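You operate a simulated robot arm through the tools that you are given. There is no shell and no other tool.

Carry out the task below with a simulated two-armed robot. There is one attempt and no reset: what you move stays moved.

JOB
Clamp the card's motor in the white cradle and fit its gearbox.
Fine: motor and gearbox as the motor build card says; both thumb screws tight.

Only the result counts: the job must be done as asked and must still hold three seconds after the hand-in. Knocking over, shifting, dropping, spilling or breaking anything else fails it.

ROBOT AND FRAMES
Two 7-joint arms with fingered hands on one trunk that stands fixed in place. Base frame: the origin is at the foot of the trunk, x ahead of it, y to its left, z up; the work surface is at about z = 0.78. Units: m, rad, N and s.
The left shoulder is at [0.099, 0.173, 1.102], the right one opposite. With the tool pointing down near the work surface each hand reaches from about 0.1 to 0.82 m from the base axis, measured 20 degrees to its own side. Payload 3.5 kg a hand.
The tool frame of a hand sits at the grasp point between the pads (the TCP): z along the fingers, y along the line on which they close. The tips reach 0.03 m beyond it. Largest opening 0.104 m; the body of the gripper starts 0.035 m behind the TCP. The gripper is a hand of 3 fingers: y runs from the thumb to the fingers, the wrist lies at [-0.015, -0.104, -0.178] in the tool frame.
Orientation is told as [roll, pitch, yaw] about the base's x, y, z axes, in that order, counted from this pose: with the fingers straight down and the wrist toward the robot, the tool's x, y and z point along [0, 1, 0], [1, 0, 0] and [0, 0, -1] of the base frame.

CONTROLS
- The arms move only by the tool arm_command. It takes "left_rows", "right_rows" or both (then of equal length, played together; a hand with none holds still); each is a list that holds one entry, the list of rows, each a list of 6 numbers: the shift along the tool's x, y, z in mm, then the turn, a rotation vector about the tool's x, y, z in rad. In form: [[[x, y, z, ax, ay, az], ...]]. A call has 1 to 20 rows; each row shifts and turns the commanded pose from where the row before left it, along the tool's axes as they then stand. Each row takes 0.2 s and may step no farther than 0.05 m and 0.15 rad from the row before; otherwise, the whole call is refused. Where a pose cannot be reached the arm comes as near as it can. A force on the tool above 70 N (or 10 N above the force at the start of the call, whichever is more), or a blocked arm, ends the call early, and 0.2 s more pass. In this call time passes only in rows, and 0.2 s behind the last. It gives the time, the measured TCP pose, the force on the tool (base axes), the opening and the grip force at its end, in the units of the frame above (readings bear some noise), with the torque about the TCP (base axes, N m) and any sound that the robot's microphone picked up.
- Cameras (640 x 400 px; columns grow to the right, rows downward): "scene" is now at [0.1911, -0.0579, 1.3025]; the picture's right is [-0.53, -0.85, 0.00], its down [-0.25, 0.15, -0.96] and it looks along [0.81, -0.50, -0.29] (base axes); focal length 214 px, centre (320, 200). "left" rides on the left gripper at [-0.064, -0.094, -0.117] in its tool frame; the picture's right is [-0.72, -0.33, 0.61], its down [0.64, -0.65, 0.40] and it looks along [0.27, 0.68, 0.68] (tool axes); focal length 238 px, centre (320, 200). "right" rides on the right gripper at [0.064, -0.094, -0.117] in its tool frame; the picture's right is [-0.72, 0.33, -0.61], its down [-0.64, -0.65, 0.40] and it looks along [-0.27, 0.68, 0.68] (tool axes); focal length 238 px, centre (320, 200). There is no depth. A picture from a camera that has moved, and an enlarged one, comes with that camera's place and axes in the base frame and with its lens. The place of the scene camera against the robot may be out by one fixed shift of up to 0.012 m in any direction.
- get_image(camera): a new picture of that camera. The clock stands still meanwhile.
- raise_lower(by): slides the trunk up (or, below 0, down) by that many m; the arms and the scene camera ride with it, the base frame stays. It gives what a move gives, with no picture.
- curl_fingers(index, middle, thumb_bend, thumb_turn, hand): sets how far each is bent, from 0 (flat) to 1 (curled in); at 0.3 the hand is open as for a grip, at 0.7 the pads meet at the TCP. One left out holds its place. A second passes; each finger stops where it meets its share of the squeeze, and holds until it gets a number again. It is the only way to open and close the hand. It gives what a move gives, with no picture; readings hold the bend of each and the force on the fingers (four entries, about 0 where the hand has none), thumb and palm. thumb_turn goes from beside the hand (0) to across from the fingers (1), as for a grip.
- pan_tilt(pan, tilt): turns the head with the scene camera to pan (to the left, within 1.501 rad either way) and tilt (down, from -0.506 to 1.204), counted from straight ahead of the robot. It gives what a move gives.
- zoom(camera, box): a new picture of the part [left, top, right, bottom] of that camera's present view, enlarged. The clock stands still meanwhile.
- sign_off(): hands the job in; it is judged then, once.

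Places have to be worked out from the pictures, the camera data and where the tool is seen. Open the grippers and draw the arms clear of the work before you hand the job in, unless the task says otherwise.

The tools are called after ">>>" by a JSON object that holds its "name" and its "arguments". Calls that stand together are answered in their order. arm_command: Moves the arms, as the interface text tells. Its arguments: {"type":"object","properties":{"left_rows":{"type":"array","items":{"type":"array","items":{"type":"array","items":{"type":"number"}}}},"right_rows":{"type":"array","items":{"type":"array","items":{"type":"array","items":{"type":"number"}}}}},"required":[]} The other tools are called the same way: raise_lower (by) slides the trunk up or down; curl_fingers (index, middle, thumb_bend, thumb_turn, hand) moves the fingers one by one; pan_tilt (pan, tilt) turns the head that bears the scene camera; get_image (camera) takes a picture; zoom (camera, box) takes an enlarged picture of a part of a camera's view; sign_off () hands the job in.

At the start:

```text
time_s: 0.0
left_eef_pos: [0.4978, -0.0615, 1.3348]
left_tool_rot: [0.0, -0.001, 0.001]
left_force: [-0.1, -0.7, 0.5]
left_wrist_torque: [0.02, 0.02, 0.0]
left_grip_width: 0.1035
left_grasp_force: 0.1
left_shape: jaw
left_bend: [0.3, 0.3, 0.3, 0.98]
left_finger forces: [0.0, 0.1, 0.1, 0.0, 0.0, 0.1]
right_eef_pos: [0.3666, -0.3868, 1.2165]
right_tool_rot: [0.0, 0.001, -0.001]
right_force: [0.5, 0.0, 0.2]
right_wrist_torque: [-0.05, -0.02, 0.01]
right_grip_width: 0.1035
right_grasp_force: 0.0
right_shape: jaw
right_bend: [0.3, 0.3, 0.3, 0.98]
right_finger forces: [0.1, 0.0, 0.0, 0.0, 0.1, 0.0]
trunk travel left (down, up): [-0.2, 0.554]
head pan, tilt: [-0.555, 0.297]
```

scene: 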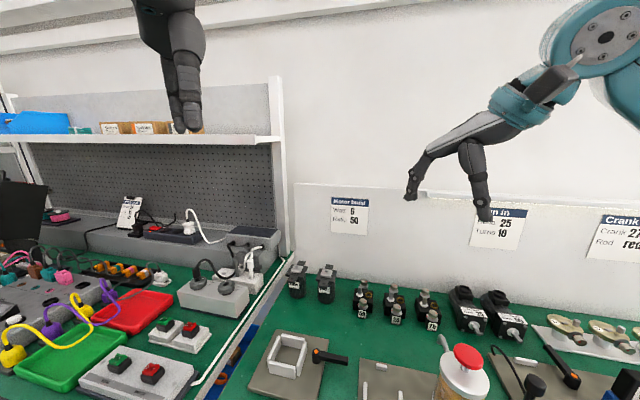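
right: 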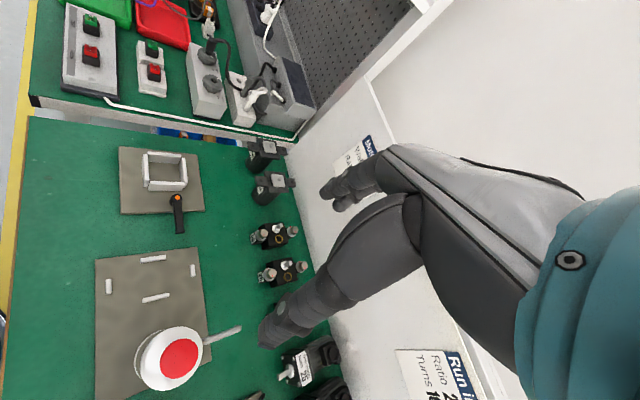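
left: 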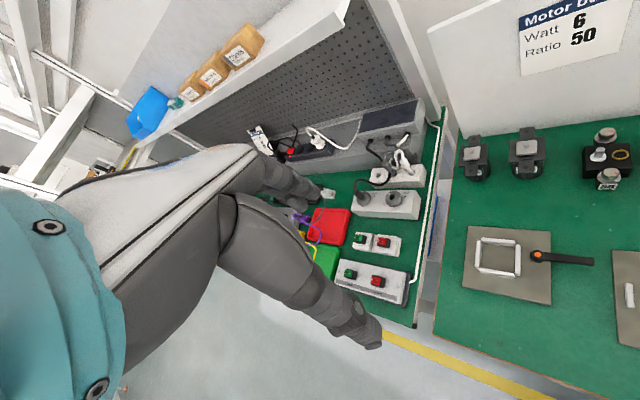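

The scene shows a motor build card (Watt 6, Ratio 50), a white cradle with a lever clamp, two motors and several gearboxes. I zoom in on the card and the parts first.

>>> {"name": "zoom", "arguments": {"camera": "scene", "box": [320, 190, 380, 240]}}

>>> {"name": "zoom", "arguments": {"camera": "scene", "box": [270, 250, 450, 350]}}

>>> {"name": "zoom", "arguments": {"camera": "left", "box": [440, 110, 640, 310]}}

>>> {"name": "zoom", "arguments": {"camera": "right", "box": [100, 130, 340, 330]}}

>>> {"name": "zoom", "arguments": {"camera": "scene", "box": [240, 310, 400, 400]}}

```text
8.00 times, centred on (350, 215) of scene
camera zoom: at [0.1911, -0.0579, 1.3025], right [-0.53, -0.85, 0.0], down [-0.25, 0.15, -0.96], along [0.81, -0.5, -0.29], focal length 1716 px, centre (80, 80)
```

zoom: 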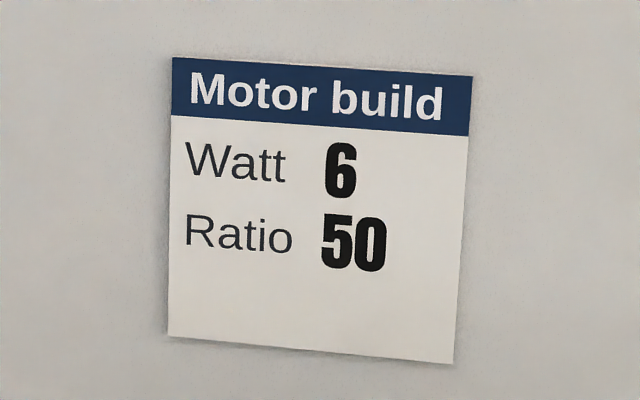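

```text
3.56 times, centred on (360, 300) of scene
camera zoom: at [0.1911, -0.0579, 1.3025], right [-0.53, -0.85, 0.0], down [-0.25, 0.15, -0.96], along [0.81, -0.5, -0.29], focal length 763 px, centre (178, -156)
```

zoom: 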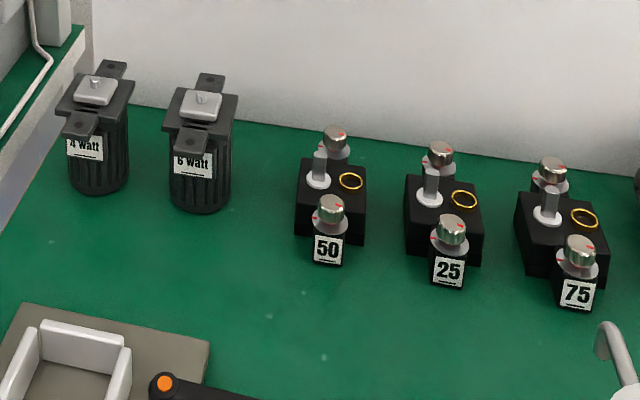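

```text
2.00 times, centred on (540, 210) of left
camera zoom: at [0.4027, -0.1241, 1.4524], right [-0.33, -0.72, -0.61], down [-0.65, 0.64, -0.4], along [0.68, 0.27, -0.68], focal length 477 px, centre (-120, 180)
```

zoom: 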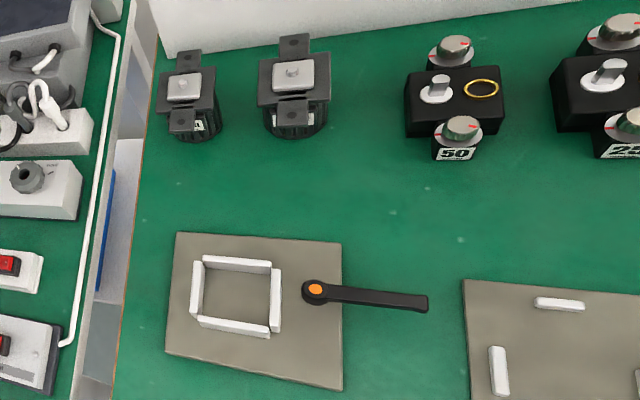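

```text
2.00 times, centred on (220, 230) of right
camera zoom: at [0.272, -0.3238, 1.3331], right [0.33, -0.72, 0.61], down [-0.65, -0.64, -0.4], along [0.68, -0.27, -0.68], focal length 477 px, centre (520, 140)
```

zoom: 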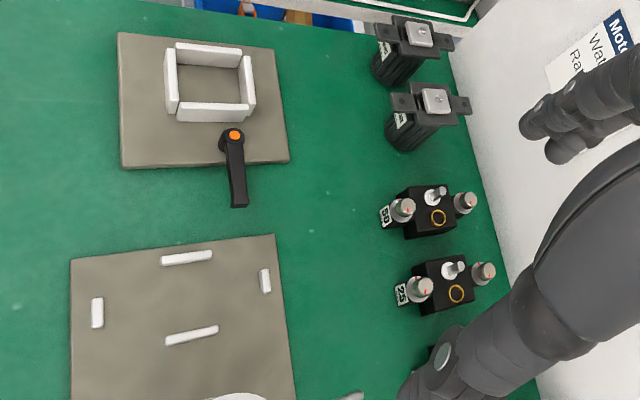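

```text
4.00 times, centred on (320, 355) of scene
camera zoom: at [0.1911, -0.0579, 1.3025], right [-0.53, -0.85, 0.0], down [-0.25, 0.15, -0.96], along [0.81, -0.5, -0.29], focal length 858 px, centre (320, -420)
```

zoom: 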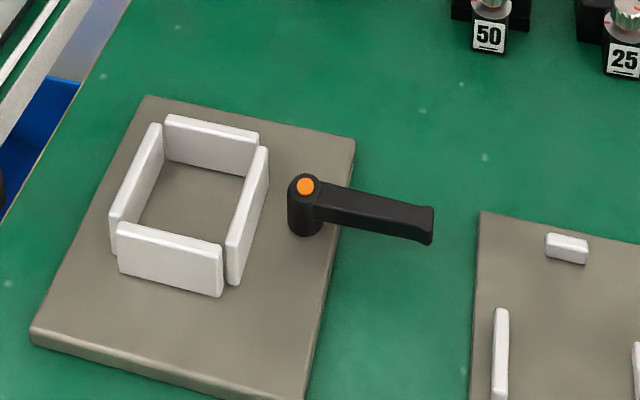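

The card reads 6 watt and ratio 50, so I need the second motor from the left and the gearbox labelled 50. I tilt the head down to see the cradle and parts better.

>>> {"name": "pan_tilt", "arguments": {"pan": -0.45, "tilt": 0.8}}

```text
time_s: 0.9
left_eef_pos: [0.4972, -0.0618, 1.3346]
left_tool_rot: [0.0, 0.001, 0.0]
left_force: [-0.5, 0.4, 0.1]
left_wrist_torque: [-0.01, 0.01, -0.03]
left_grip_width: 0.1034
left_grasp_force: 0.1
left_shape: jaw
left_bend: [0.3, 0.3, 0.3, 0.98]
left_finger forces: [0.0, 0.0, 0.1, 0.0, 0.0, 0.0]
right_eef_pos: [0.3665, -0.3872, 1.2164]
right_tool_rot: [0.0, 0.001, 0.0]
right_force: [-0.3, 0.1, 0.6]
right_wrist_torque: [0.01, 0.0, -0.03]
right_grip_width: 0.1038
right_grasp_force: 0.1
right_shape: jaw
right_bend: [0.3, 0.3, 0.3, 0.98]
right_finger forces: [0.0, 0.1, 0.1, 0.0, 0.0, 0.0]
trunk travel left (down, up): [-0.2, 0.554]
head pan, tilt: [-0.45, 0.799]
```

Now a look from the tilted head.

>>> {"name": "get_image", "arguments": {"camera": "scene"}}

>>> {"name": "zoom", "arguments": {"camera": "scene", "box": [300, 60, 500, 185]}}

>>> {"name": "zoom", "arguments": {"camera": "scene", "box": [240, 120, 400, 220]}}

```text
taken
camera scene: at [0.1844, -0.0438, 1.2579], right [-0.44, -0.9, 0.0], down [-0.64, 0.31, -0.7], along [0.63, -0.3, -0.72], focal length 214 px, centre (320, 200)
```

scene: 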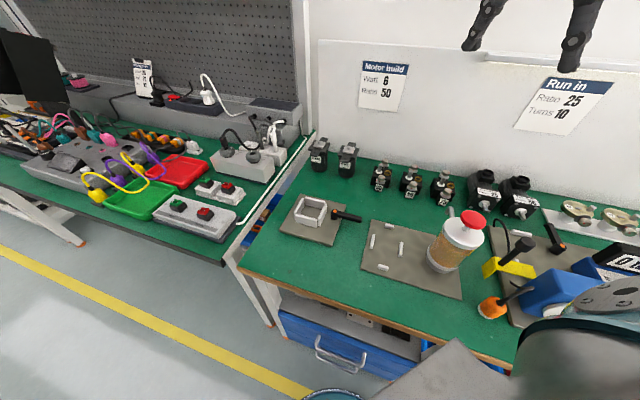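

```text
3.20 times, centred on (400, 122) of scene
camera zoom: at [0.1844, -0.0438, 1.2579], right [-0.44, -0.9, 0.0], down [-0.64, 0.31, -0.7], along [0.63, -0.3, -0.72], focal length 686 px, centre (64, 448)
```

zoom: 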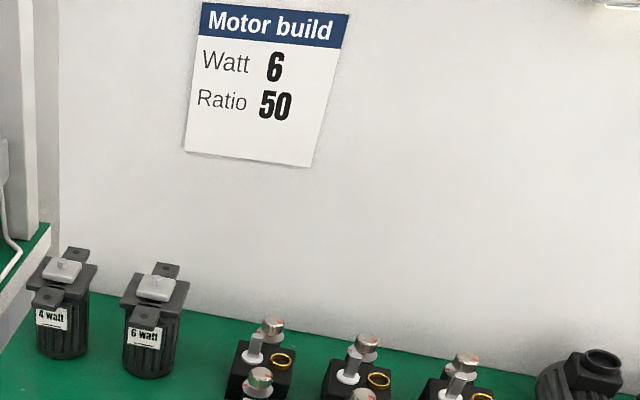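

```text
4.00 times, centred on (320, 170) of scene
camera zoom: at [0.1844, -0.0438, 1.2579], right [-0.44, -0.9, 0.0], down [-0.64, 0.31, -0.7], along [0.63, -0.3, -0.72], focal length 858 px, centre (320, 320)
```

zoom: 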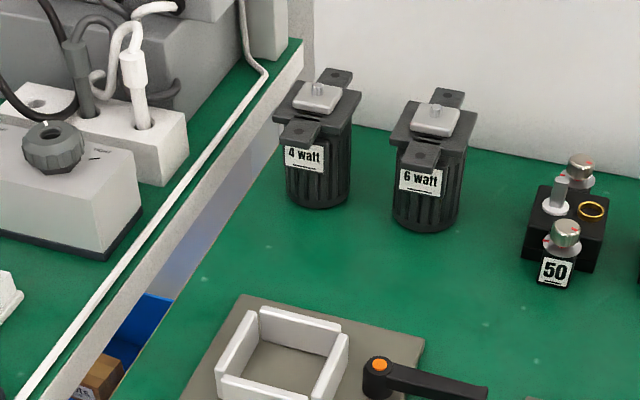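

I bring the right hand above the right end of the parts row so that its camera sees the motors and gearboxes from close by.

>>> {"name": "arm_command", "arguments": {"right_rows": [[[-12.6, 33.3, 27, 0, 0, 0], [-12.6, 33.3, 27, 0, 0, 0], [-12.6, 33.3, 27, 0, 0, 0], [-12.6, 33.3, 27, 0, 0, 0], [-12.6, 33.3, 27, 0, 0, 0], [-12.6, 33.3, 27, 0, 0, 0], [-12.6, 33.3, 27, 0, 0, 0], [-12.6, 33.3, 27, 0, 0, 0]]]}}

>>> {"name": "get_image", "arguments": {"camera": "right"}}

```text
time_s: 2.7
left_eef_pos: [0.4976, -0.0612, 1.3341]
left_tool_rot: [0.0, 0.0, 0.0]
left_force: [-0.3, 0.2, -0.2]
left_wrist_torque: [-0.01, 0.0, -0.03]
left_grip_width: 0.1034
left_grasp_force: 0.1
left_shape: jaw
left_bend: [0.3, 0.3, 0.3, 0.98]
left_finger forces: [0.1, 0.1, 0.0, 0.1, 0.0, 0.0]
right_eef_pos: [0.6328, -0.4875, 1.0006]
right_tool_rot: [0.0, 0.002, 0.002]
right_force: [-0.1, 0.0, 0.1]
right_wrist_torque: [-0.01, 0.02, 0.04]
right_grip_width: 0.1036
right_grasp_force: 0.0
right_shape: jaw
right_bend: [0.3, 0.3, 0.3, 0.98]
right_finger forces: [0.0, 0.0, 0.0, 0.0, 0.1, 0.0]
trunk travel left (down, up): [-0.2, 0.554]
head pan, tilt: [-0.45, 0.799]
```

```text
taken
camera right: at [0.5388, -0.4246, 1.1167], right [0.33, -0.72, 0.61], down [-0.65, -0.64, -0.4], along [0.68, -0.27, -0.68], focal length 238 px, centre (320, 200)
```

right: 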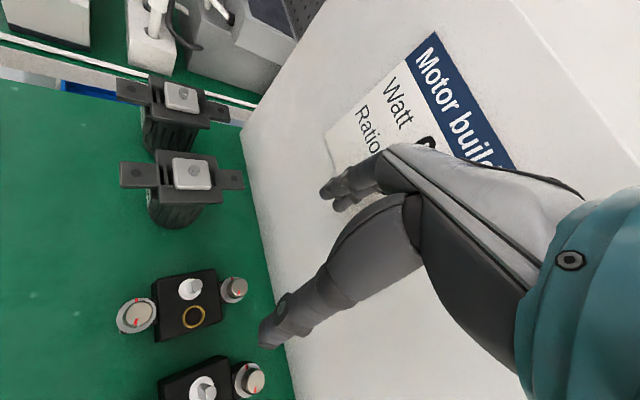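

>>> {"name": "zoom", "arguments": {"camera": "right", "box": [90, 130, 270, 250]}}

>>> {"name": "zoom", "arguments": {"camera": "right", "box": [90, 250, 270, 370]}}

```text
3.33 times, centred on (180, 190) of right
camera zoom: at [0.5388, -0.4246, 1.1167], right [0.33, -0.72, 0.61], down [-0.65, -0.64, -0.4], along [0.68, -0.27, -0.68], focal length 794 px, centre (787, 233)
```

zoom: 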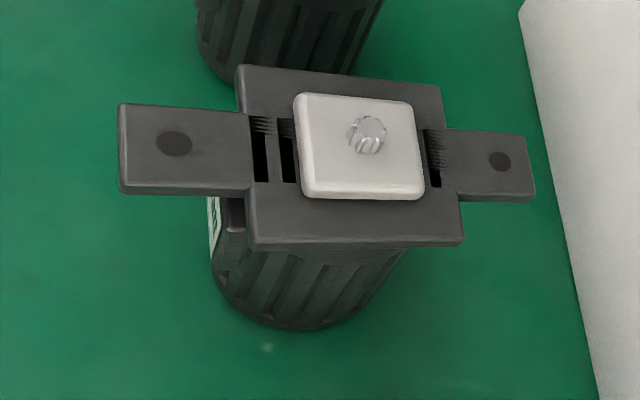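

```text
3.33 times, centred on (180, 310) of right
camera zoom: at [0.5388, -0.4246, 1.1167], right [0.33, -0.72, 0.61], down [-0.65, -0.64, -0.4], along [0.68, -0.27, -0.68], focal length 794 px, centre (787, -167)
```

zoom: 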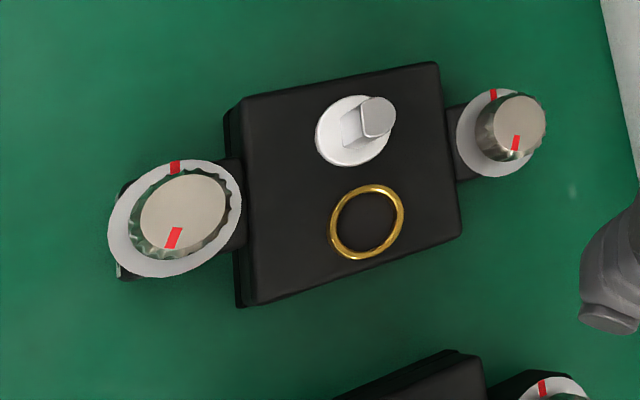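

The motor's ears lie along x with the flat sides facing ±y, and the gearbox ears also lie along x. I take a second, lower viewpoint to triangulate sizes and heights.

>>> {"name": "arm_command", "arguments": {"right_rows": [[[-9, -30, 17, 0, 0, 0], [-9, -30, 17, 0, 0, 0], [-9, -30, 17, 0, 0, 0]]]}}

>>> {"name": "get_image", "arguments": {"camera": "right"}}

>>> {"name": "zoom", "arguments": {"camera": "right", "box": [140, 50, 320, 170]}}

>>> {"name": "zoom", "arguments": {"camera": "right", "box": [160, 170, 340, 290]}}

```text
time_s: 3.5
left_eef_pos: [0.4968, -0.0609, 1.3351]
left_tool_rot: [0.0, -0.001, 0.002]
left_force: [0.5, -0.1, 0.0]
left_wrist_torque: [0.04, -0.01, 0.03]
left_grip_width: 0.1038
left_grasp_force: 0.1
left_shape: jaw
left_bend: [0.3, 0.3, 0.3, 0.98]
left_finger forces: [0.0, 0.0, 0.0, 0.0, 0.0, 0.1]
right_eef_pos: [0.5423, -0.5163, 0.9502]
right_tool_rot: [0.0, -0.001, 0.002]
right_force: [-0.4, -0.1, 0.0]
right_wrist_torque: [0.01, -0.03, -0.03]
right_grip_width: 0.1036
right_grasp_force: 0.0
right_shape: jaw
right_bend: [0.3, 0.3, 0.3, 0.98]
right_finger forces: [0.1, 0.0, 0.1, 0.0, 0.1, 0.0]
trunk travel left (down, up): [-0.2, 0.554]
head pan, tilt: [-0.45, 0.799]
```

```text
taken
camera right: at [0.4482, -0.4513, 1.0669], right [0.33, -0.72, 0.61], down [-0.65, -0.64, -0.4], along [0.68, -0.27, -0.68], focal length 238 px, centre (320, 200)
```

right: 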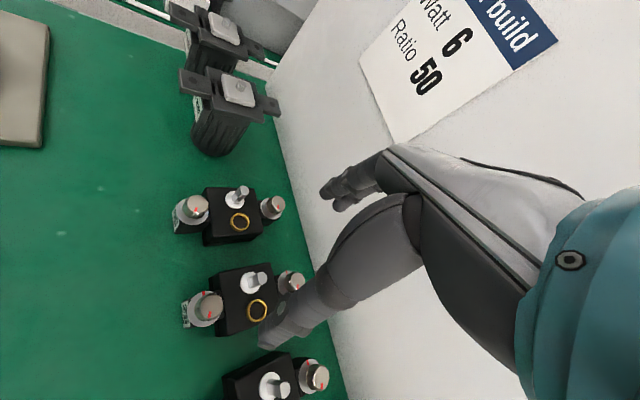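

```text
3.33 times, centred on (230, 110) of right
camera zoom: at [0.4482, -0.4513, 1.0669], right [0.33, -0.72, 0.61], down [-0.65, -0.64, -0.4], along [0.68, -0.27, -0.68], focal length 794 px, centre (620, 500)
```

zoom: 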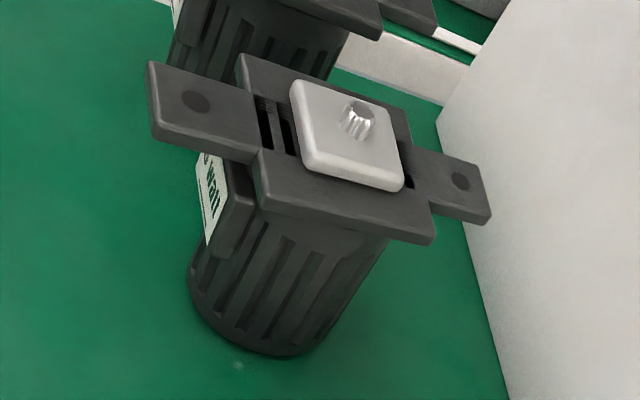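

```text
3.33 times, centred on (250, 230) of right
camera zoom: at [0.4482, -0.4513, 1.0669], right [0.33, -0.72, 0.61], down [-0.65, -0.64, -0.4], along [0.68, -0.27, -0.68], focal length 794 px, centre (553, 100)
```

zoom: 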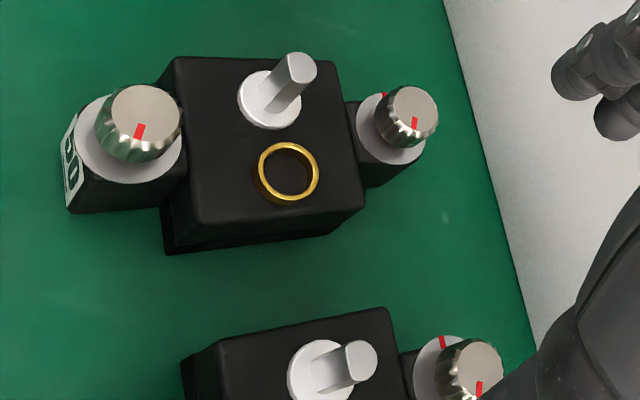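

Triangulating, the whole bench is turned about −45° to the base. The 6 W motor is centred near (0.681, −0.379) with its flange top at z≈0.872, and its ears run along (0.71, −0.71). Gearbox 50 is at (0.598, −0.464). The grip must close across (0.71, 0.71), so I lift clear and yaw the right hand +45°.

>>> {"name": "arm_command", "arguments": {"right_rows": [[[24, 12, -27.5, 0, 0, 0], [24, 12, -27.5, 0, 0, 0], [24, 12, -27.5, 0, 0, 0], [24, 12, -27.5, 0, 0, 0], [0, 0, 0, 0, 0, -0.1309], [0, 0, 0, 0, 0, -0.1309], [0, 0, 0, 0, 0, -0.1309], [0, 0, 0, 0, 0, -0.1309], [0, 0, 0, 0, 0, -0.1309], [0, 0, 0, 0, 0, -0.1309]]]}}

>>> {"name": "get_image", "arguments": {"camera": "right"}}

>>> {"name": "get_image", "arguments": {"camera": "scene"}}

```text
time_s: 5.7
left_eef_pos: [0.4982, -0.0618, 1.3356]
left_tool_rot: [-0.001, -0.002, -0.002]
left_force: [0.1, 0.0, -0.1]
left_wrist_torque: [-0.01, 0.02, -0.03]
left_grip_width: 0.1035
left_grasp_force: 0.0
left_shape: jaw
left_bend: [0.3, 0.3, 0.3, 0.98]
left_finger forces: [0.1, 0.1, 0.1, 0.0, 0.0, 0.0]
right_eef_pos: [0.5895, -0.4188, 1.0597]
right_tool_rot: [0.0, -0.001, 0.788]
right_force: [-0.1, -0.4, -1.2]
right_wrist_torque: [-0.02, 0.0, 0.04]
right_grip_width: 0.1036
right_grasp_force: 0.1
right_shape: jaw
right_bend: [0.3, 0.3, 0.3, 0.98]
right_finger forces: [0.1, 0.0, 0.0, 0.1, 0.1, 0.1]
trunk travel left (down, up): [-0.2, 0.554]
head pan, tilt: [-0.45, 0.799]
```

```text
taken
camera right: at [0.4793, -0.4407, 1.176], right [0.74, -0.28, 0.61], down [-0.01, -0.91, -0.4], along [0.67, 0.3, -0.68], focal length 238 px, centre (320, 200)
```

right: 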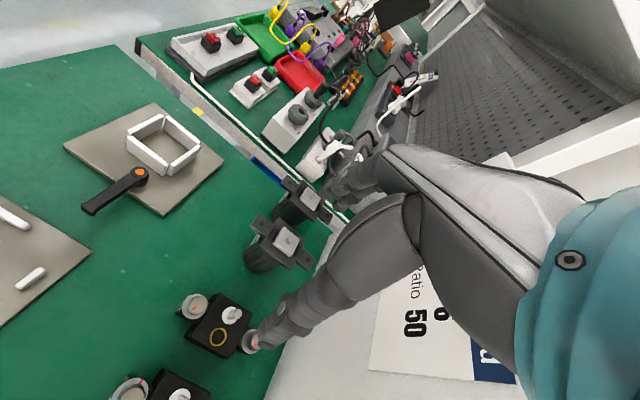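

```text
taken
camera scene: at [0.1846, -0.0438, 1.2578], right [-0.44, -0.9, 0.0], down [-0.65, 0.31, -0.7], along [0.63, -0.3, -0.72], focal length 214 px, centre (320, 200)
```

scene: 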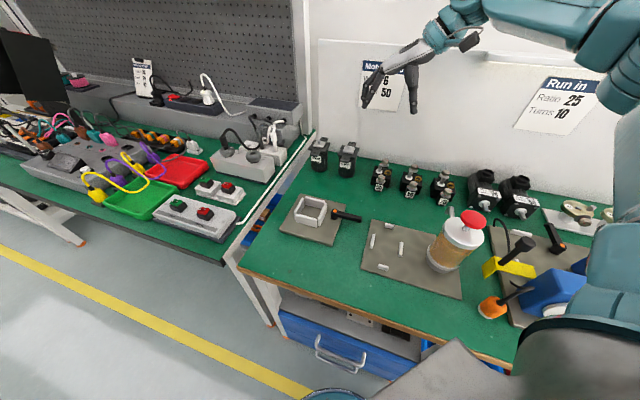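

The yaw is reached. This view also shows the cradle and lever clearly, so I enlarge it.

>>> {"name": "zoom", "arguments": {"camera": "right", "box": [50, 90, 240, 225]}}

>>> {"name": "zoom", "arguments": {"camera": "right", "box": [220, 160, 340, 280]}}

```text
2.96 times, centred on (145, 158) of right
camera zoom: at [0.4793, -0.4407, 1.176], right [0.74, -0.28, 0.61], down [-0.01, -0.91, -0.4], along [0.67, 0.3, -0.68], focal length 706 px, centre (838, 326)
```

zoom: 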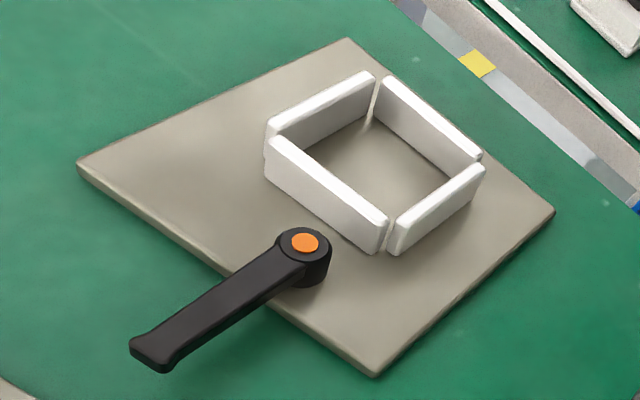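

```text
3.33 times, centred on (280, 220) of right
camera zoom: at [0.4793, -0.4407, 1.176], right [0.74, -0.28, 0.61], down [-0.01, -0.91, -0.4], along [0.67, 0.3, -0.68], focal length 794 px, centre (453, 133)
```

zoom: 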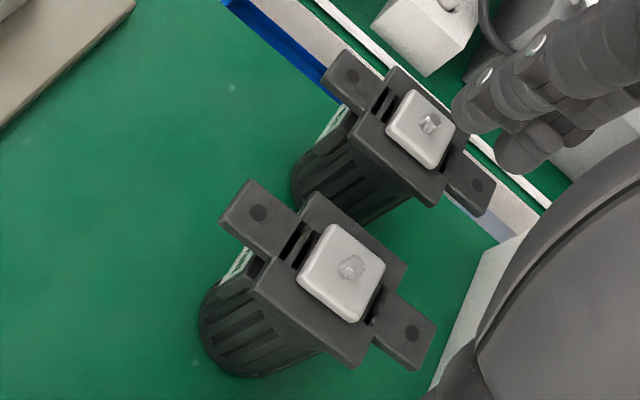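

The two viewpoints agree on the motor centre at about (0.682, −0.379). I move the open hand over it with the tips still above the pinion, then check alignment.

>>> {"name": "arm_command", "arguments": {"right_rows": [[[-9.3, 23.4, 30, 0, 0, 0], [-9.3, 23.4, 30, 0, 0, 0], [-9.3, 23.4, 30, 0, 0, 0], [-9.3, 23.4, 30, 0, 0, 0]]]}}

>>> {"name": "get_image", "arguments": {"camera": "right"}}

>>> {"name": "zoom", "arguments": {"camera": "scene", "box": [290, 70, 450, 220]}}

```text
time_s: 6.7
left_eef_pos: [0.4974, -0.0604, 1.3345]
left_tool_rot: [0.0, 0.001, 0.001]
left_force: [0.5, 0.0, 1.1]
left_wrist_torque: [0.01, 0.02, 0.03]
left_grip_width: 0.1037
left_grasp_force: 0.1
left_shape: jaw
left_bend: [0.3, 0.3, 0.3, 0.98]
left_finger forces: [0.0, 0.1, 0.0, 0.0, 0.0, 0.0]
right_eef_pos: [0.6836, -0.3775, 0.938]
right_tool_rot: [0.0, 0.0, 0.785]
right_force: [0.4, -0.6, -0.4]
right_wrist_torque: [0.03, 0.0, 0.0]
right_grip_width: 0.1035
right_grasp_force: 0.1
right_shape: jaw
right_bend: [0.3, 0.3, 0.3, 0.98]
right_finger forces: [0.1, 0.0, 0.0, 0.1, 0.0, 0.0]
trunk travel left (down, up): [-0.2, 0.554]
head pan, tilt: [-0.45, 0.799]
```

```text
taken
camera right: at [0.5718, -0.4, 1.0555], right [0.74, -0.28, 0.61], down [-0.01, -0.91, -0.4], along [0.67, 0.29, -0.68], focal length 238 px, centre (320, 200)
```

right: 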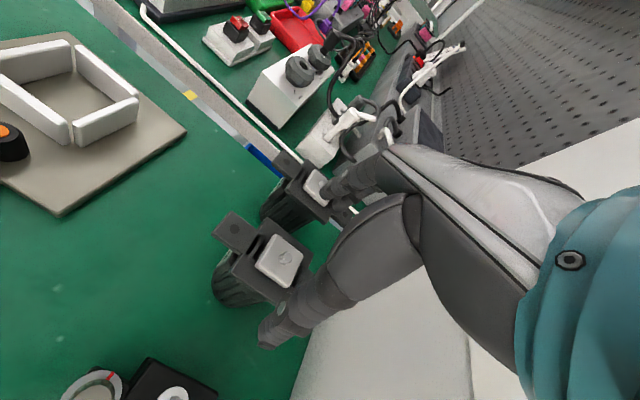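

```text
2.67 times, centred on (370, 145) of scene
camera zoom: at [0.185, -0.0437, 1.2577], right [-0.44, -0.9, 0.0], down [-0.65, 0.31, -0.7], along [0.63, -0.3, -0.72], focal length 572 px, centre (187, 347)
```

zoom: 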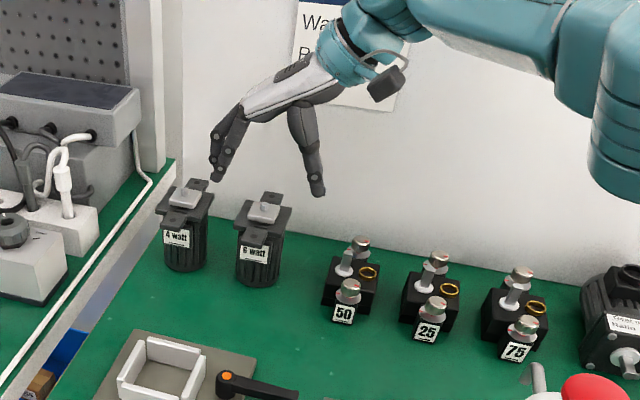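

The hand straddles the motor, but the fingers on the left pass near the 4 W motor. I narrow the opening to about 0.08 before going down.

>>> {"name": "curl_fingers", "arguments": {"hand": "right", "index": 0.39, "middle": 0.39, "thumb_bend": 0.39}}

>>> {"name": "zoom", "arguments": {"camera": "scene", "box": [300, 90, 400, 170]}}

>>> {"name": "zoom", "arguments": {"camera": "right", "box": [190, 140, 430, 360]}}

```text
time_s: 7.7
left_eef_pos: [0.4981, -0.0613, 1.3355]
left_tool_rot: [0.0, 0.0, 0.0]
left_force: [0.4, -0.5, 0.3]
left_wrist_torque: [-0.04, -0.01, 0.01]
left_grip_width: 0.1036
left_grasp_force: 0.1
left_shape: jaw
left_bend: [0.3, 0.3, 0.3, 0.98]
left_finger forces: [0.1, 0.0, 0.1, 0.0, 0.0, 0.0]
right_eef_pos: [0.6828, -0.3792, 0.9397]
right_tool_rot: [0.0, -0.001, 0.788]
right_force: [-0.2, -0.6, -0.6]
right_wrist_torque: [0.01, 0.0, 0.03]
right_grip_width: 0.0811
right_grasp_force: 0.0
right_shape: fingers
right_bend: [0.39, 0.39, 0.39, 0.98]
right_finger forces: [0.1, 0.0, 0.0, 0.0, 0.0, 0.0]
trunk travel left (down, up): [-0.2, 0.554]
head pan, tilt: [-0.45, 0.799]
```

```text
5.00 times, centred on (350, 130) of scene
camera zoom: at [0.1844, -0.0438, 1.2578], right [-0.44, -0.9, 0.0], down [-0.65, 0.31, -0.7], along [0.63, -0.3, -0.72], focal length 1072 px, centre (170, 550)
```

zoom: 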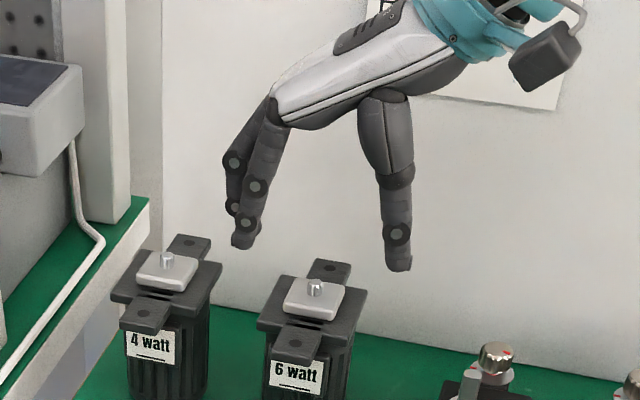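

```text
1.82 times, centred on (310, 250) of right
camera zoom: at [0.5711, -0.4001, 1.0561], right [0.74, -0.28, 0.61], down [-0.01, -0.91, -0.4], along [0.67, 0.29, -0.68], focal length 433 px, centre (338, 109)
```

zoom: 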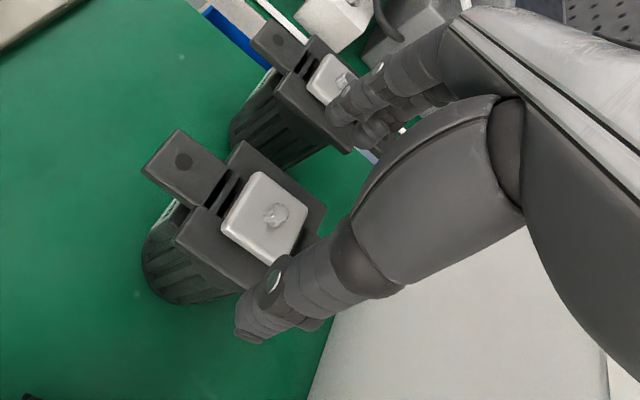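

The fingers straddle the 6 W motor evenly with clear space to its neighbour. I lower 45 mm and check.

>>> {"name": "arm_command", "arguments": {"right_rows": [[[0, 0, 15, 0, 0, 0], [0, 0, 15, 0, 0, 0], [0, 0, 15, 0, 0, 0]]]}}

>>> {"name": "zoom", "arguments": {"camera": "scene", "box": [300, 110, 400, 190]}}

>>> {"name": "zoom", "arguments": {"camera": "right", "box": [190, 140, 430, 360]}}

```text
time_s: 8.5
left_eef_pos: [0.4974, -0.0615, 1.3347]
left_tool_rot: [-0.002, 0.0, 0.001]
left_force: [-0.7, 0.6, 0.0]
left_wrist_torque: [-0.01, -0.03, 0.0]
left_grip_width: 0.1037
left_grasp_force: 0.0
left_shape: jaw
left_bend: [0.3, 0.3, 0.3, 0.98]
left_finger forces: [0.0, 0.1, 0.0, 0.0, 0.0, 0.0]
right_eef_pos: [0.683, -0.3797, 0.8951]
right_tool_rot: [-0.001, 0.0, 0.784]
right_force: [-0.7, 0.4, 0.4]
right_wrist_torque: [0.01, 0.0, 0.01]
right_grip_width: 0.0811
right_grasp_force: 0.0
right_shape: fingers
right_bend: [0.39, 0.39, 0.39, 0.98]
right_finger forces: [0.1, 0.1, 0.0, 0.0, 0.0, 0.0]
trunk travel left (down, up): [-0.2, 0.554]
head pan, tilt: [-0.45, 0.799]
```

```text
5.00 times, centred on (350, 150) of scene
camera zoom: at [0.1845, -0.0439, 1.2578], right [-0.44, -0.9, 0.0], down [-0.65, 0.31, -0.7], along [0.63, -0.3, -0.72], focal length 1072 px, centre (170, 450)
```

zoom: 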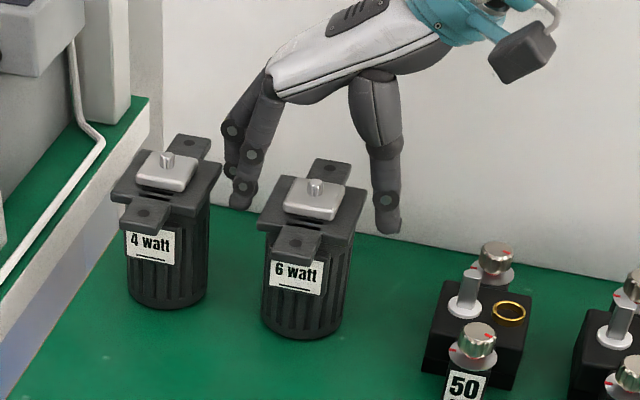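

```text
1.82 times, centred on (310, 250) of right
camera zoom: at [0.5715, -0.4008, 1.0108], right [0.74, -0.28, 0.61], down [-0.01, -0.91, -0.4], along [0.67, 0.29, -0.68], focal length 433 px, centre (338, 109)
```

zoom: 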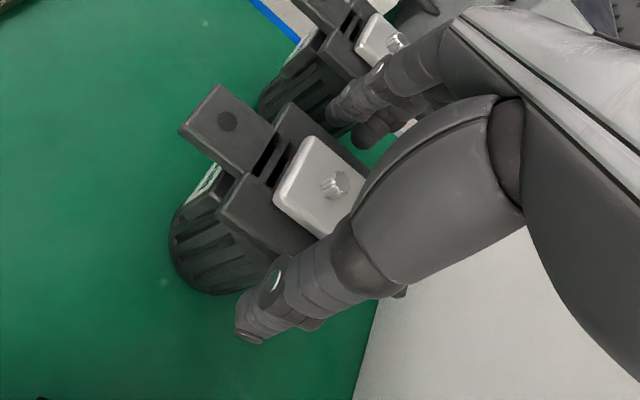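

Alignment holds and nothing touches. I lower the last 33 mm so the pads sit at the flange and upper body.

>>> {"name": "arm_command", "arguments": {"right_rows": [[[0, 0, 11, 0, 0, 0], [0, 0, 11, 0, 0, 0], [0, 0, 11, 0, 0, 0]]]}}

>>> {"name": "zoom", "arguments": {"camera": "scene", "box": [300, 110, 400, 190]}}

>>> {"name": "zoom", "arguments": {"camera": "right", "box": [190, 140, 430, 360]}}

```text
time_s: 9.3
left_eef_pos: [0.4969, -0.0602, 1.335]
left_tool_rot: [0.0, 0.0, 0.0]
left_force: [0.1, 0.5, -0.1]
left_wrist_torque: [0.0, 0.0, 0.0]
left_grip_width: 0.1036
left_grasp_force: 0.0
left_shape: jaw
left_bend: [0.3, 0.3, 0.3, 0.98]
left_finger forces: [0.0, 0.0, 0.0, 0.0, 0.0, 0.0]
right_eef_pos: [0.6722, -0.3741, 0.8662]
right_tool_rot: [-0.002, -0.001, 0.785]
right_force: [0.8, 0.1, 0.9]
right_wrist_torque: [0.0, 0.01, -0.02]
right_grip_width: 0.0812
right_grasp_force: 0.3
right_shape: fingers
right_bend: [0.39, 0.39, 0.39, 0.98]
right_finger forces: [0.7, 0.0, 0.1, 0.0, 0.0, 0.1]
right hand out of reach, approached as far as the arm can: row 2, 3
trunk travel left (down, up): [-0.2, 0.554]
head pan, tilt: [-0.45, 0.799]
```

```text
5.00 times, centred on (350, 150) of scene
camera zoom: at [0.1844, -0.0438, 1.2578], right [-0.44, -0.9, 0.0], down [-0.65, 0.31, -0.7], along [0.63, -0.3, -0.72], focal length 1072 px, centre (170, 450)
```

zoom: 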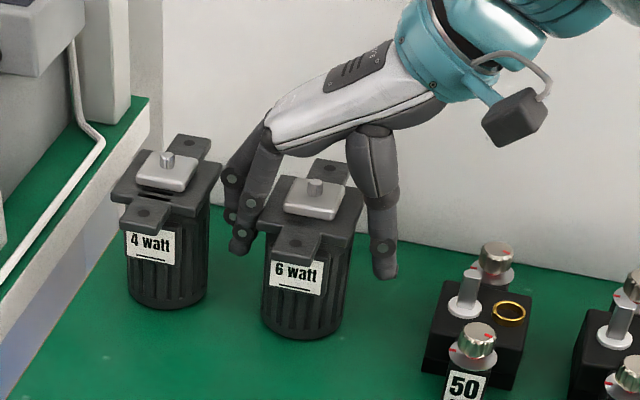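

```text
1.82 times, centred on (310, 250) of right
camera zoom: at [0.5613, -0.3963, 0.9827], right [0.74, -0.28, 0.61], down [-0.01, -0.92, -0.4], along [0.67, 0.29, -0.68], focal length 433 px, centre (338, 109)
```

zoom: 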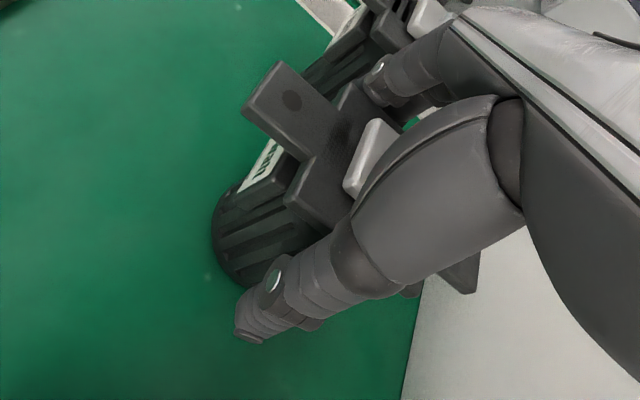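

The pose is just out of reach, and the arm slid about 11 mm short toward the robot, with no significant force. I back up and tilt the hand about its closing axis, so the wrist comes nearer the robot and the pads keep the same closing line.

>>> {"name": "arm_command", "arguments": {"right_rows": [[[0, 0, -25, 0, 0, 0], [0, 0, -25, 0, 0, 0], [0, 0, -30, 0, 0, 0], [0, 0, 0, 0, -0.125, 0], [0, 0, 0, 0, -0.125, 0]]]}}

>>> {"name": "zoom", "arguments": {"camera": "scene", "box": [300, 90, 400, 170]}}

```text
time_s: 10.5
left_eef_pos: [0.4972, -0.0616, 1.3346]
left_tool_rot: [0.0, -0.001, 0.0]
left_force: [0.0, 0.0, 0.2]
left_wrist_torque: [0.0, -0.02, 0.01]
left_grip_width: 0.1036
left_grasp_force: 0.0
left_shape: jaw
left_bend: [0.3, 0.3, 0.3, 0.98]
left_finger forces: [0.0, 0.0, 0.1, 0.0, 0.0, 0.0]
right_eef_pos: [0.6725, -0.3755, 0.9465]
right_tool_rot: [-0.254, -0.001, 0.787]
right_force: [-0.3, -0.3, -1.0]
right_wrist_torque: [0.02, -0.03, 0.02]
right_grip_width: 0.0811
right_grasp_force: 0.0
right_shape: fingers
right_bend: [0.39, 0.39, 0.39, 0.98]
right_finger forces: [0.0, 0.0, 0.0, 0.0, 0.1, 0.0]
trunk travel left (down, up): [-0.2, 0.554]
head pan, tilt: [-0.45, 0.799]
```

```text
5.00 times, centred on (350, 130) of scene
camera zoom: at [0.1842, -0.0437, 1.2579], right [-0.44, -0.9, 0.0], down [-0.65, 0.31, -0.7], along [0.63, -0.3, -0.72], focal length 1072 px, centre (170, 550)
```

zoom: 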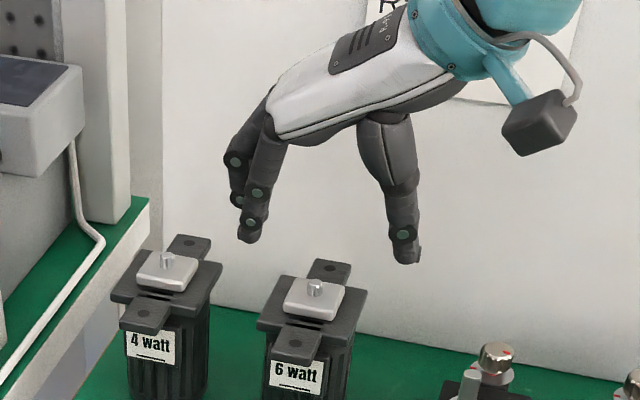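

The tilt is in and the arm has room again. I correct the 9 mm and 4 mm lateral offsets and lower to about z = 0.90.

>>> {"name": "arm_command", "arguments": {"right_rows": [[[-8.6, 4.3, 2.2, 0, 0, 0], [4, 0, 15.5, 0, 0, 0], [4, 0, 15.5, 0, 0, 0], [4, 0, 15.5, 0, 0, 0]]]}}

>>> {"name": "zoom", "arguments": {"camera": "scene", "box": [300, 110, 400, 190]}}

>>> {"name": "zoom", "arguments": {"camera": "right", "box": [190, 140, 430, 360]}}

```text
time_s: 11.5
left_eef_pos: [0.4968, -0.0604, 1.3344]
left_tool_rot: [0.0, 0.002, 0.0]
left_force: [0.4, 0.1, 0.5]
left_wrist_torque: [-0.01, 0.01, 0.01]
left_grip_width: 0.1037
left_grasp_force: 0.1
left_shape: jaw
left_bend: [0.3, 0.3, 0.3, 0.98]
left_finger forces: [0.0, 0.0, 0.0, 0.0, 0.1, 0.0]
right_eef_pos: [0.6824, -0.3783, 0.8976]
right_tool_rot: [-0.251, 0.0, 0.787]
right_force: [0.6, -0.5, 0.3]
right_wrist_torque: [-0.02, -0.03, 0.05]
right_grip_width: 0.0811
right_grasp_force: 0.1
right_shape: fingers
right_bend: [0.39, 0.39, 0.39, 0.98]
right_finger forces: [0.0, 0.0, 0.0, 0.0, 0.0, 0.0]
trunk travel left (down, up): [-0.2, 0.554]
head pan, tilt: [-0.45, 0.799]
```

```text
5.00 times, centred on (350, 150) of scene
camera zoom: at [0.1846, -0.0439, 1.2578], right [-0.44, -0.9, 0.0], down [-0.65, 0.31, -0.7], along [0.63, -0.3, -0.72], focal length 1072 px, centre (170, 450)
```

zoom: 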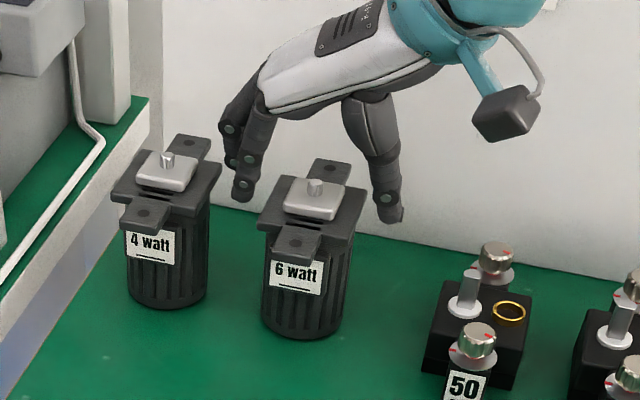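

```text
1.82 times, centred on (310, 250) of right
camera zoom: at [0.5522, -0.3812, 0.995], right [0.62, -0.15, 0.77], down [0.05, -0.97, -0.23], along [0.79, 0.18, -0.59], focal length 433 px, centre (338, 109)
```

zoom: 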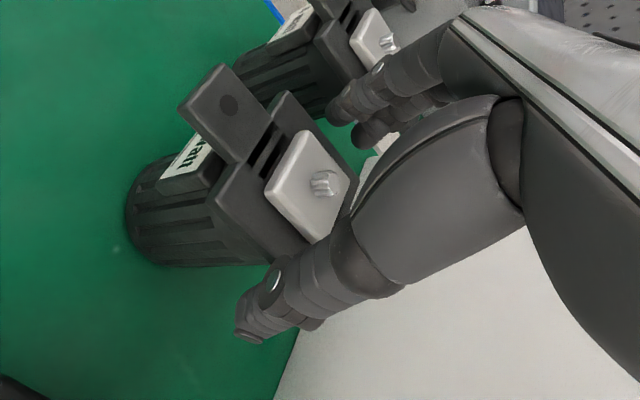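

The hand now sits at the motor's centre with no contact. I lower the last 34 mm to the flange level.

>>> {"name": "arm_command", "arguments": {"right_rows": [[[2.8, 0, 11, 0, 0, 0], [2.8, 0, 11, 0, 0, 0], [2.8, 0, 11, 0, 0, 0]]]}}

>>> {"name": "zoom", "arguments": {"camera": "scene", "box": [300, 110, 400, 190]}}

>>> {"name": "zoom", "arguments": {"camera": "right", "box": [190, 140, 430, 360]}}

```text
time_s: 12.3
left_eef_pos: [0.4978, -0.0614, 1.3347]
left_tool_rot: [0.0, -0.001, 0.0]
left_force: [-0.5, -1.1, 0.4]
left_wrist_torque: [0.03, 0.01, 0.01]
left_grip_width: 0.1038
left_grasp_force: 0.0
left_shape: jaw
left_bend: [0.3, 0.3, 0.3, 0.98]
left_finger forces: [0.1, 0.0, 0.0, 0.0, 0.0, 0.0]
right_eef_pos: [0.6823, -0.3786, 0.8632]
right_tool_rot: [-0.249, -0.001, 0.786]
right_force: [0.0, -0.4, 0.1]
right_wrist_torque: [-0.01, 0.04, -0.02]
right_grip_width: 0.0812
right_grasp_force: 0.1
right_shape: fingers
right_bend: [0.39, 0.39, 0.39, 0.98]
right_finger forces: [0.1, 0.1, 0.0, 0.0, 0.0, 0.1]
trunk travel left (down, up): [-0.2, 0.554]
head pan, tilt: [-0.45, 0.799]
```

```text
5.00 times, centred on (350, 150) of scene
camera zoom: at [0.1845, -0.0438, 1.2578], right [-0.44, -0.9, 0.0], down [-0.65, 0.31, -0.7], along [0.63, -0.3, -0.72], focal length 1072 px, centre (170, 450)
```

zoom: 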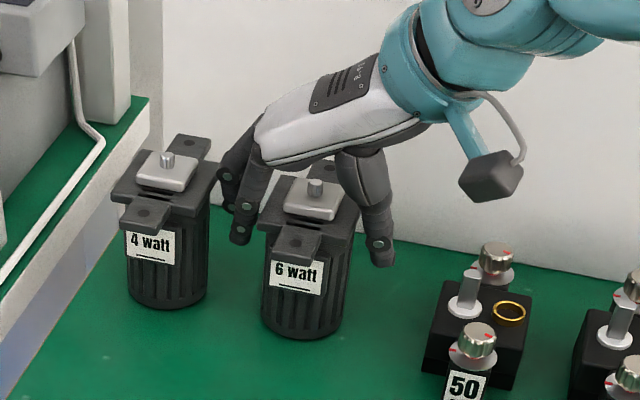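

```text
1.82 times, centred on (310, 250) of right
camera zoom: at [0.5521, -0.3811, 0.9612], right [0.62, -0.15, 0.77], down [0.05, -0.97, -0.23], along [0.79, 0.18, -0.59], focal length 433 px, centre (338, 109)
```

zoom: 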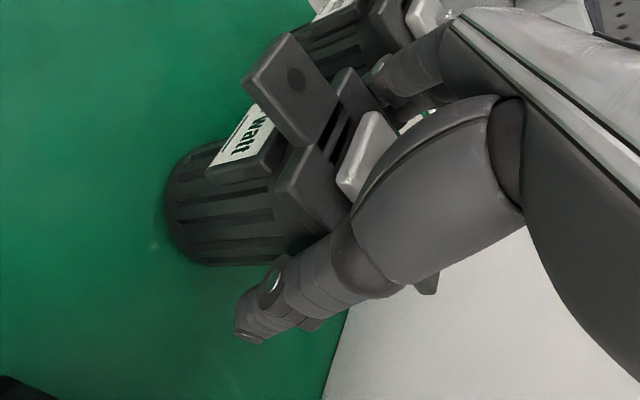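

Everything is in place with no contact. I close the hand on the motor.

>>> {"name": "curl_fingers", "arguments": {"hand": "right", "index": 0.58, "middle": 0.58, "thumb_bend": 0.58}}

>>> {"name": "zoom", "arguments": {"camera": "scene", "box": [300, 110, 400, 190]}}

>>> {"name": "zoom", "arguments": {"camera": "right", "box": [190, 140, 430, 360]}}

```text
time_s: 13.3
left_eef_pos: [0.4978, -0.0612, 1.3342]
left_tool_rot: [0.002, 0.0, 0.001]
left_force: [0.2, 0.1, -0.2]
left_wrist_torque: [0.01, 0.04, -0.01]
left_grip_width: 0.1038
left_grasp_force: 0.2
left_shape: jaw
left_bend: [0.3, 0.3, 0.3, 0.98]
left_finger forces: [0.0, 0.0, 0.1, 0.1, 0.0, 0.0]
right_eef_pos: [0.6819, -0.3781, 0.8641]
right_tool_rot: [-0.25, 0.001, 0.787]
right_force: [2.7, -0.1, 0.1]
right_wrist_torque: [0.08, -0.13, 0.0]
right_grip_width: 0.0557
right_grasp_force: 13.1
right_shape: fingers
right_bend: [0.48, 0.54, 0.51, 0.97]
right_finger forces: [11.3, 2.5, 0.1, 0.0, 12.9, 0.1]
trunk travel left (down, up): [-0.2, 0.554]
head pan, tilt: [-0.45, 0.799]
```

```text
5.00 times, centred on (350, 150) of scene
camera zoom: at [0.1846, -0.0439, 1.2578], right [-0.44, -0.9, 0.0], down [-0.65, 0.31, -0.7], along [0.63, -0.3, -0.72], focal length 1072 px, centre (170, 450)
```

zoom: 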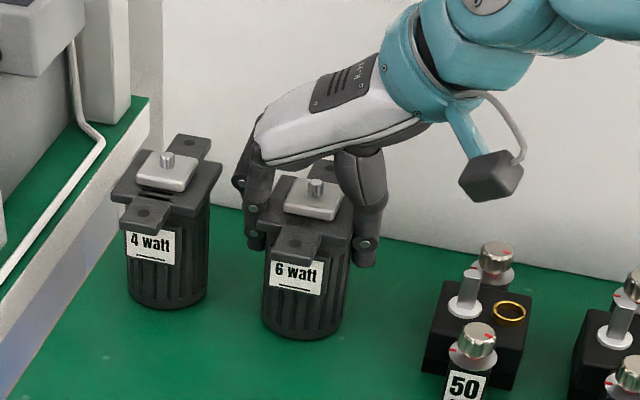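

```text
1.82 times, centred on (310, 250) of right
camera zoom: at [0.5521, -0.3811, 0.9614], right [0.62, -0.15, 0.77], down [0.05, -0.97, -0.23], along [0.79, 0.18, -0.59], focal length 433 px, centre (338, 109)
```

zoom: 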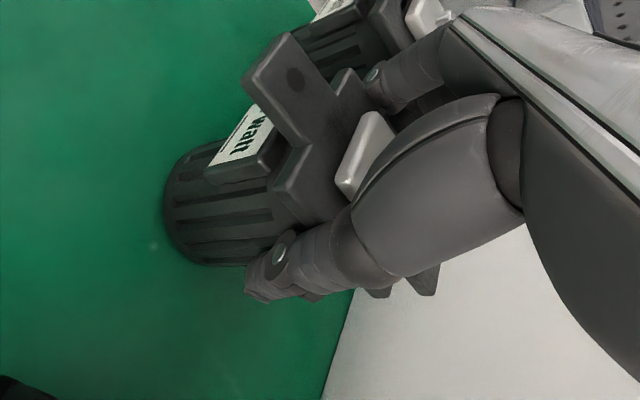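

The motor is gripped with about 13 N on thumb and fingers. I lift 30 mm straight up gently and check that it is held.

>>> {"name": "arm_command", "arguments": {"right_rows": [[[-2.5, 0, -9.7, 0, 0, 0], [-2.5, 0, -9.7, 0, 0, 0], [-2.5, 0, -9.7, 0, 0, 0]]]}}

>>> {"name": "zoom", "arguments": {"camera": "scene", "box": [300, 100, 400, 180]}}

>>> {"name": "zoom", "arguments": {"camera": "right", "box": [190, 140, 430, 360]}}

```text
time_s: 14.1
left_eef_pos: [0.4981, -0.0614, 1.335]
left_tool_rot: [0.0, 0.0, -0.001]
left_force: [0.5, -0.3, -0.4]
left_wrist_torque: [0.01, 0.0, -0.02]
left_grip_width: 0.1034
left_grasp_force: 0.0
left_shape: jaw
left_bend: [0.3, 0.3, 0.3, 0.98]
left_finger forces: [0.0, 0.0, 0.1, 0.1, 0.1, 0.0]
right_eef_pos: [0.6824, -0.3792, 0.8934]
right_tool_rot: [-0.247, 0.003, 0.784]
right_force: [0.3, 0.7, -6.7]
right_wrist_torque: [-0.01, -0.04, -0.01]
right_grip_width: 0.0555
right_grasp_force: 12.6
right_shape: fingers
right_bend: [0.48, 0.55, 0.51, 0.97]
right_finger forces: [10.8, 1.6, 0.1, 0.0, 12.8, 0.1]
trunk travel left (down, up): [-0.2, 0.554]
head pan, tilt: [-0.45, 0.799]
```

```text
5.00 times, centred on (350, 140) of scene
camera zoom: at [0.1849, -0.0441, 1.2577], right [-0.44, -0.9, 0.0], down [-0.65, 0.31, -0.7], along [0.63, -0.3, -0.72], focal length 1072 px, centre (170, 500)
```

zoom: 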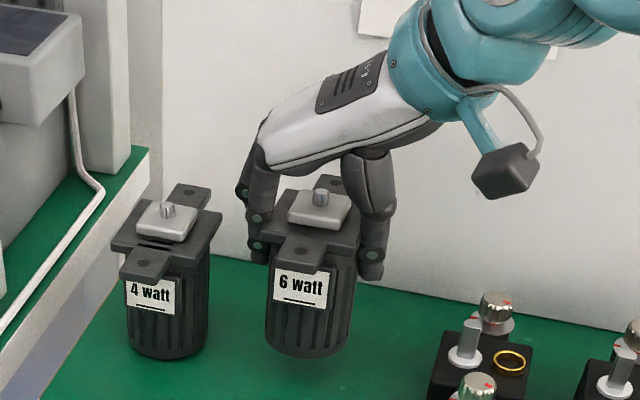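

```text
1.82 times, centred on (310, 250) of right
camera zoom: at [0.5518, -0.3815, 0.9911], right [0.62, -0.15, 0.77], down [0.05, -0.97, -0.23], along [0.78, 0.18, -0.59], focal length 433 px, centre (338, 109)
```

zoom: 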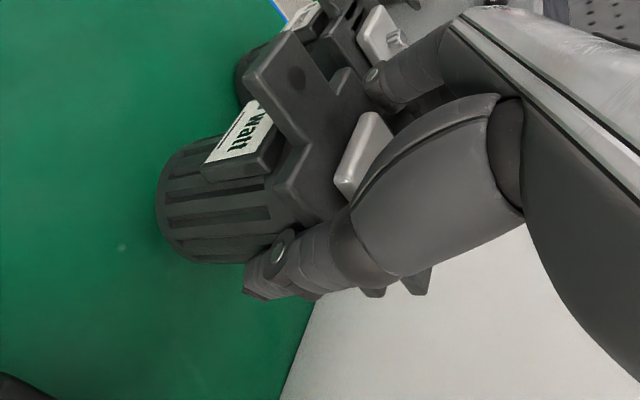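

The motor is lifted clear (about 6.5 N) and hangs upright. Before carrying it over, I enlarge the cradle in the scene view to measure its cavity.

>>> {"name": "zoom", "arguments": {"camera": "scene", "box": [275, 180, 375, 250]}}

>>> {"name": "get_image", "arguments": {"camera": "left"}}

>>> {"name": "zoom", "arguments": {"camera": "left", "box": [455, 220, 605, 310]}}

```text
5.71 times, centred on (325, 215) of scene
camera zoom: at [0.1849, -0.0441, 1.2577], right [-0.44, -0.9, 0.0], down [-0.65, 0.31, -0.7], along [0.63, -0.3, -0.72], focal length 1226 px, centre (291, 114)
```

zoom: 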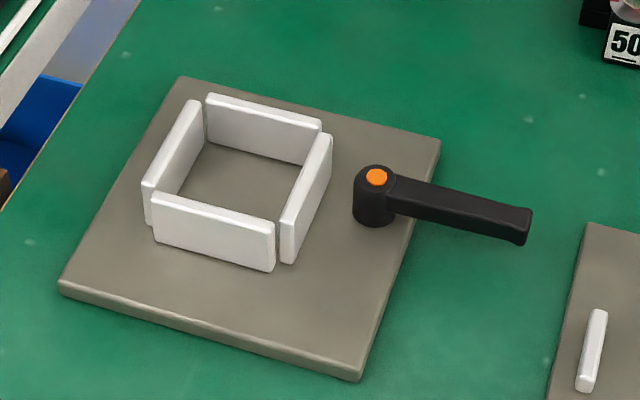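

```text
taken
camera left: at [0.4033, -0.1244, 1.4522], right [-0.33, -0.72, -0.61], down [-0.65, 0.64, -0.4], along [0.68, 0.27, -0.68], focal length 238 px, centre (320, 200)
```

left: 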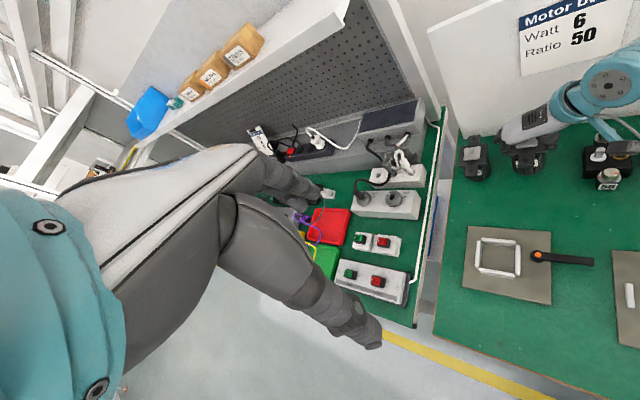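

```text
4.27 times, centred on (530, 265) of left
camera zoom: at [0.4033, -0.1244, 1.4522], right [-0.33, -0.72, -0.61], down [-0.65, 0.64, -0.4], along [0.68, 0.27, -0.68], focal length 1017 px, centre (-576, -77)
```

zoom: 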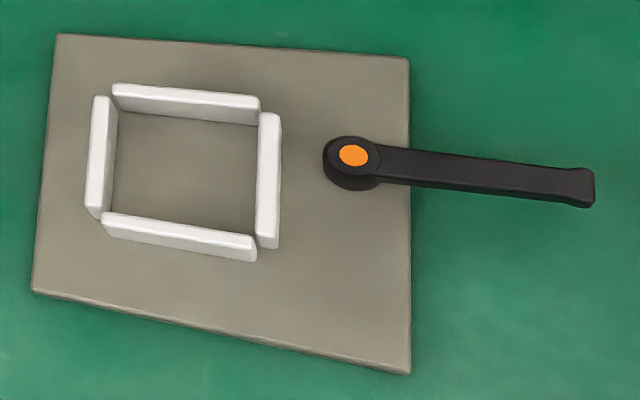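

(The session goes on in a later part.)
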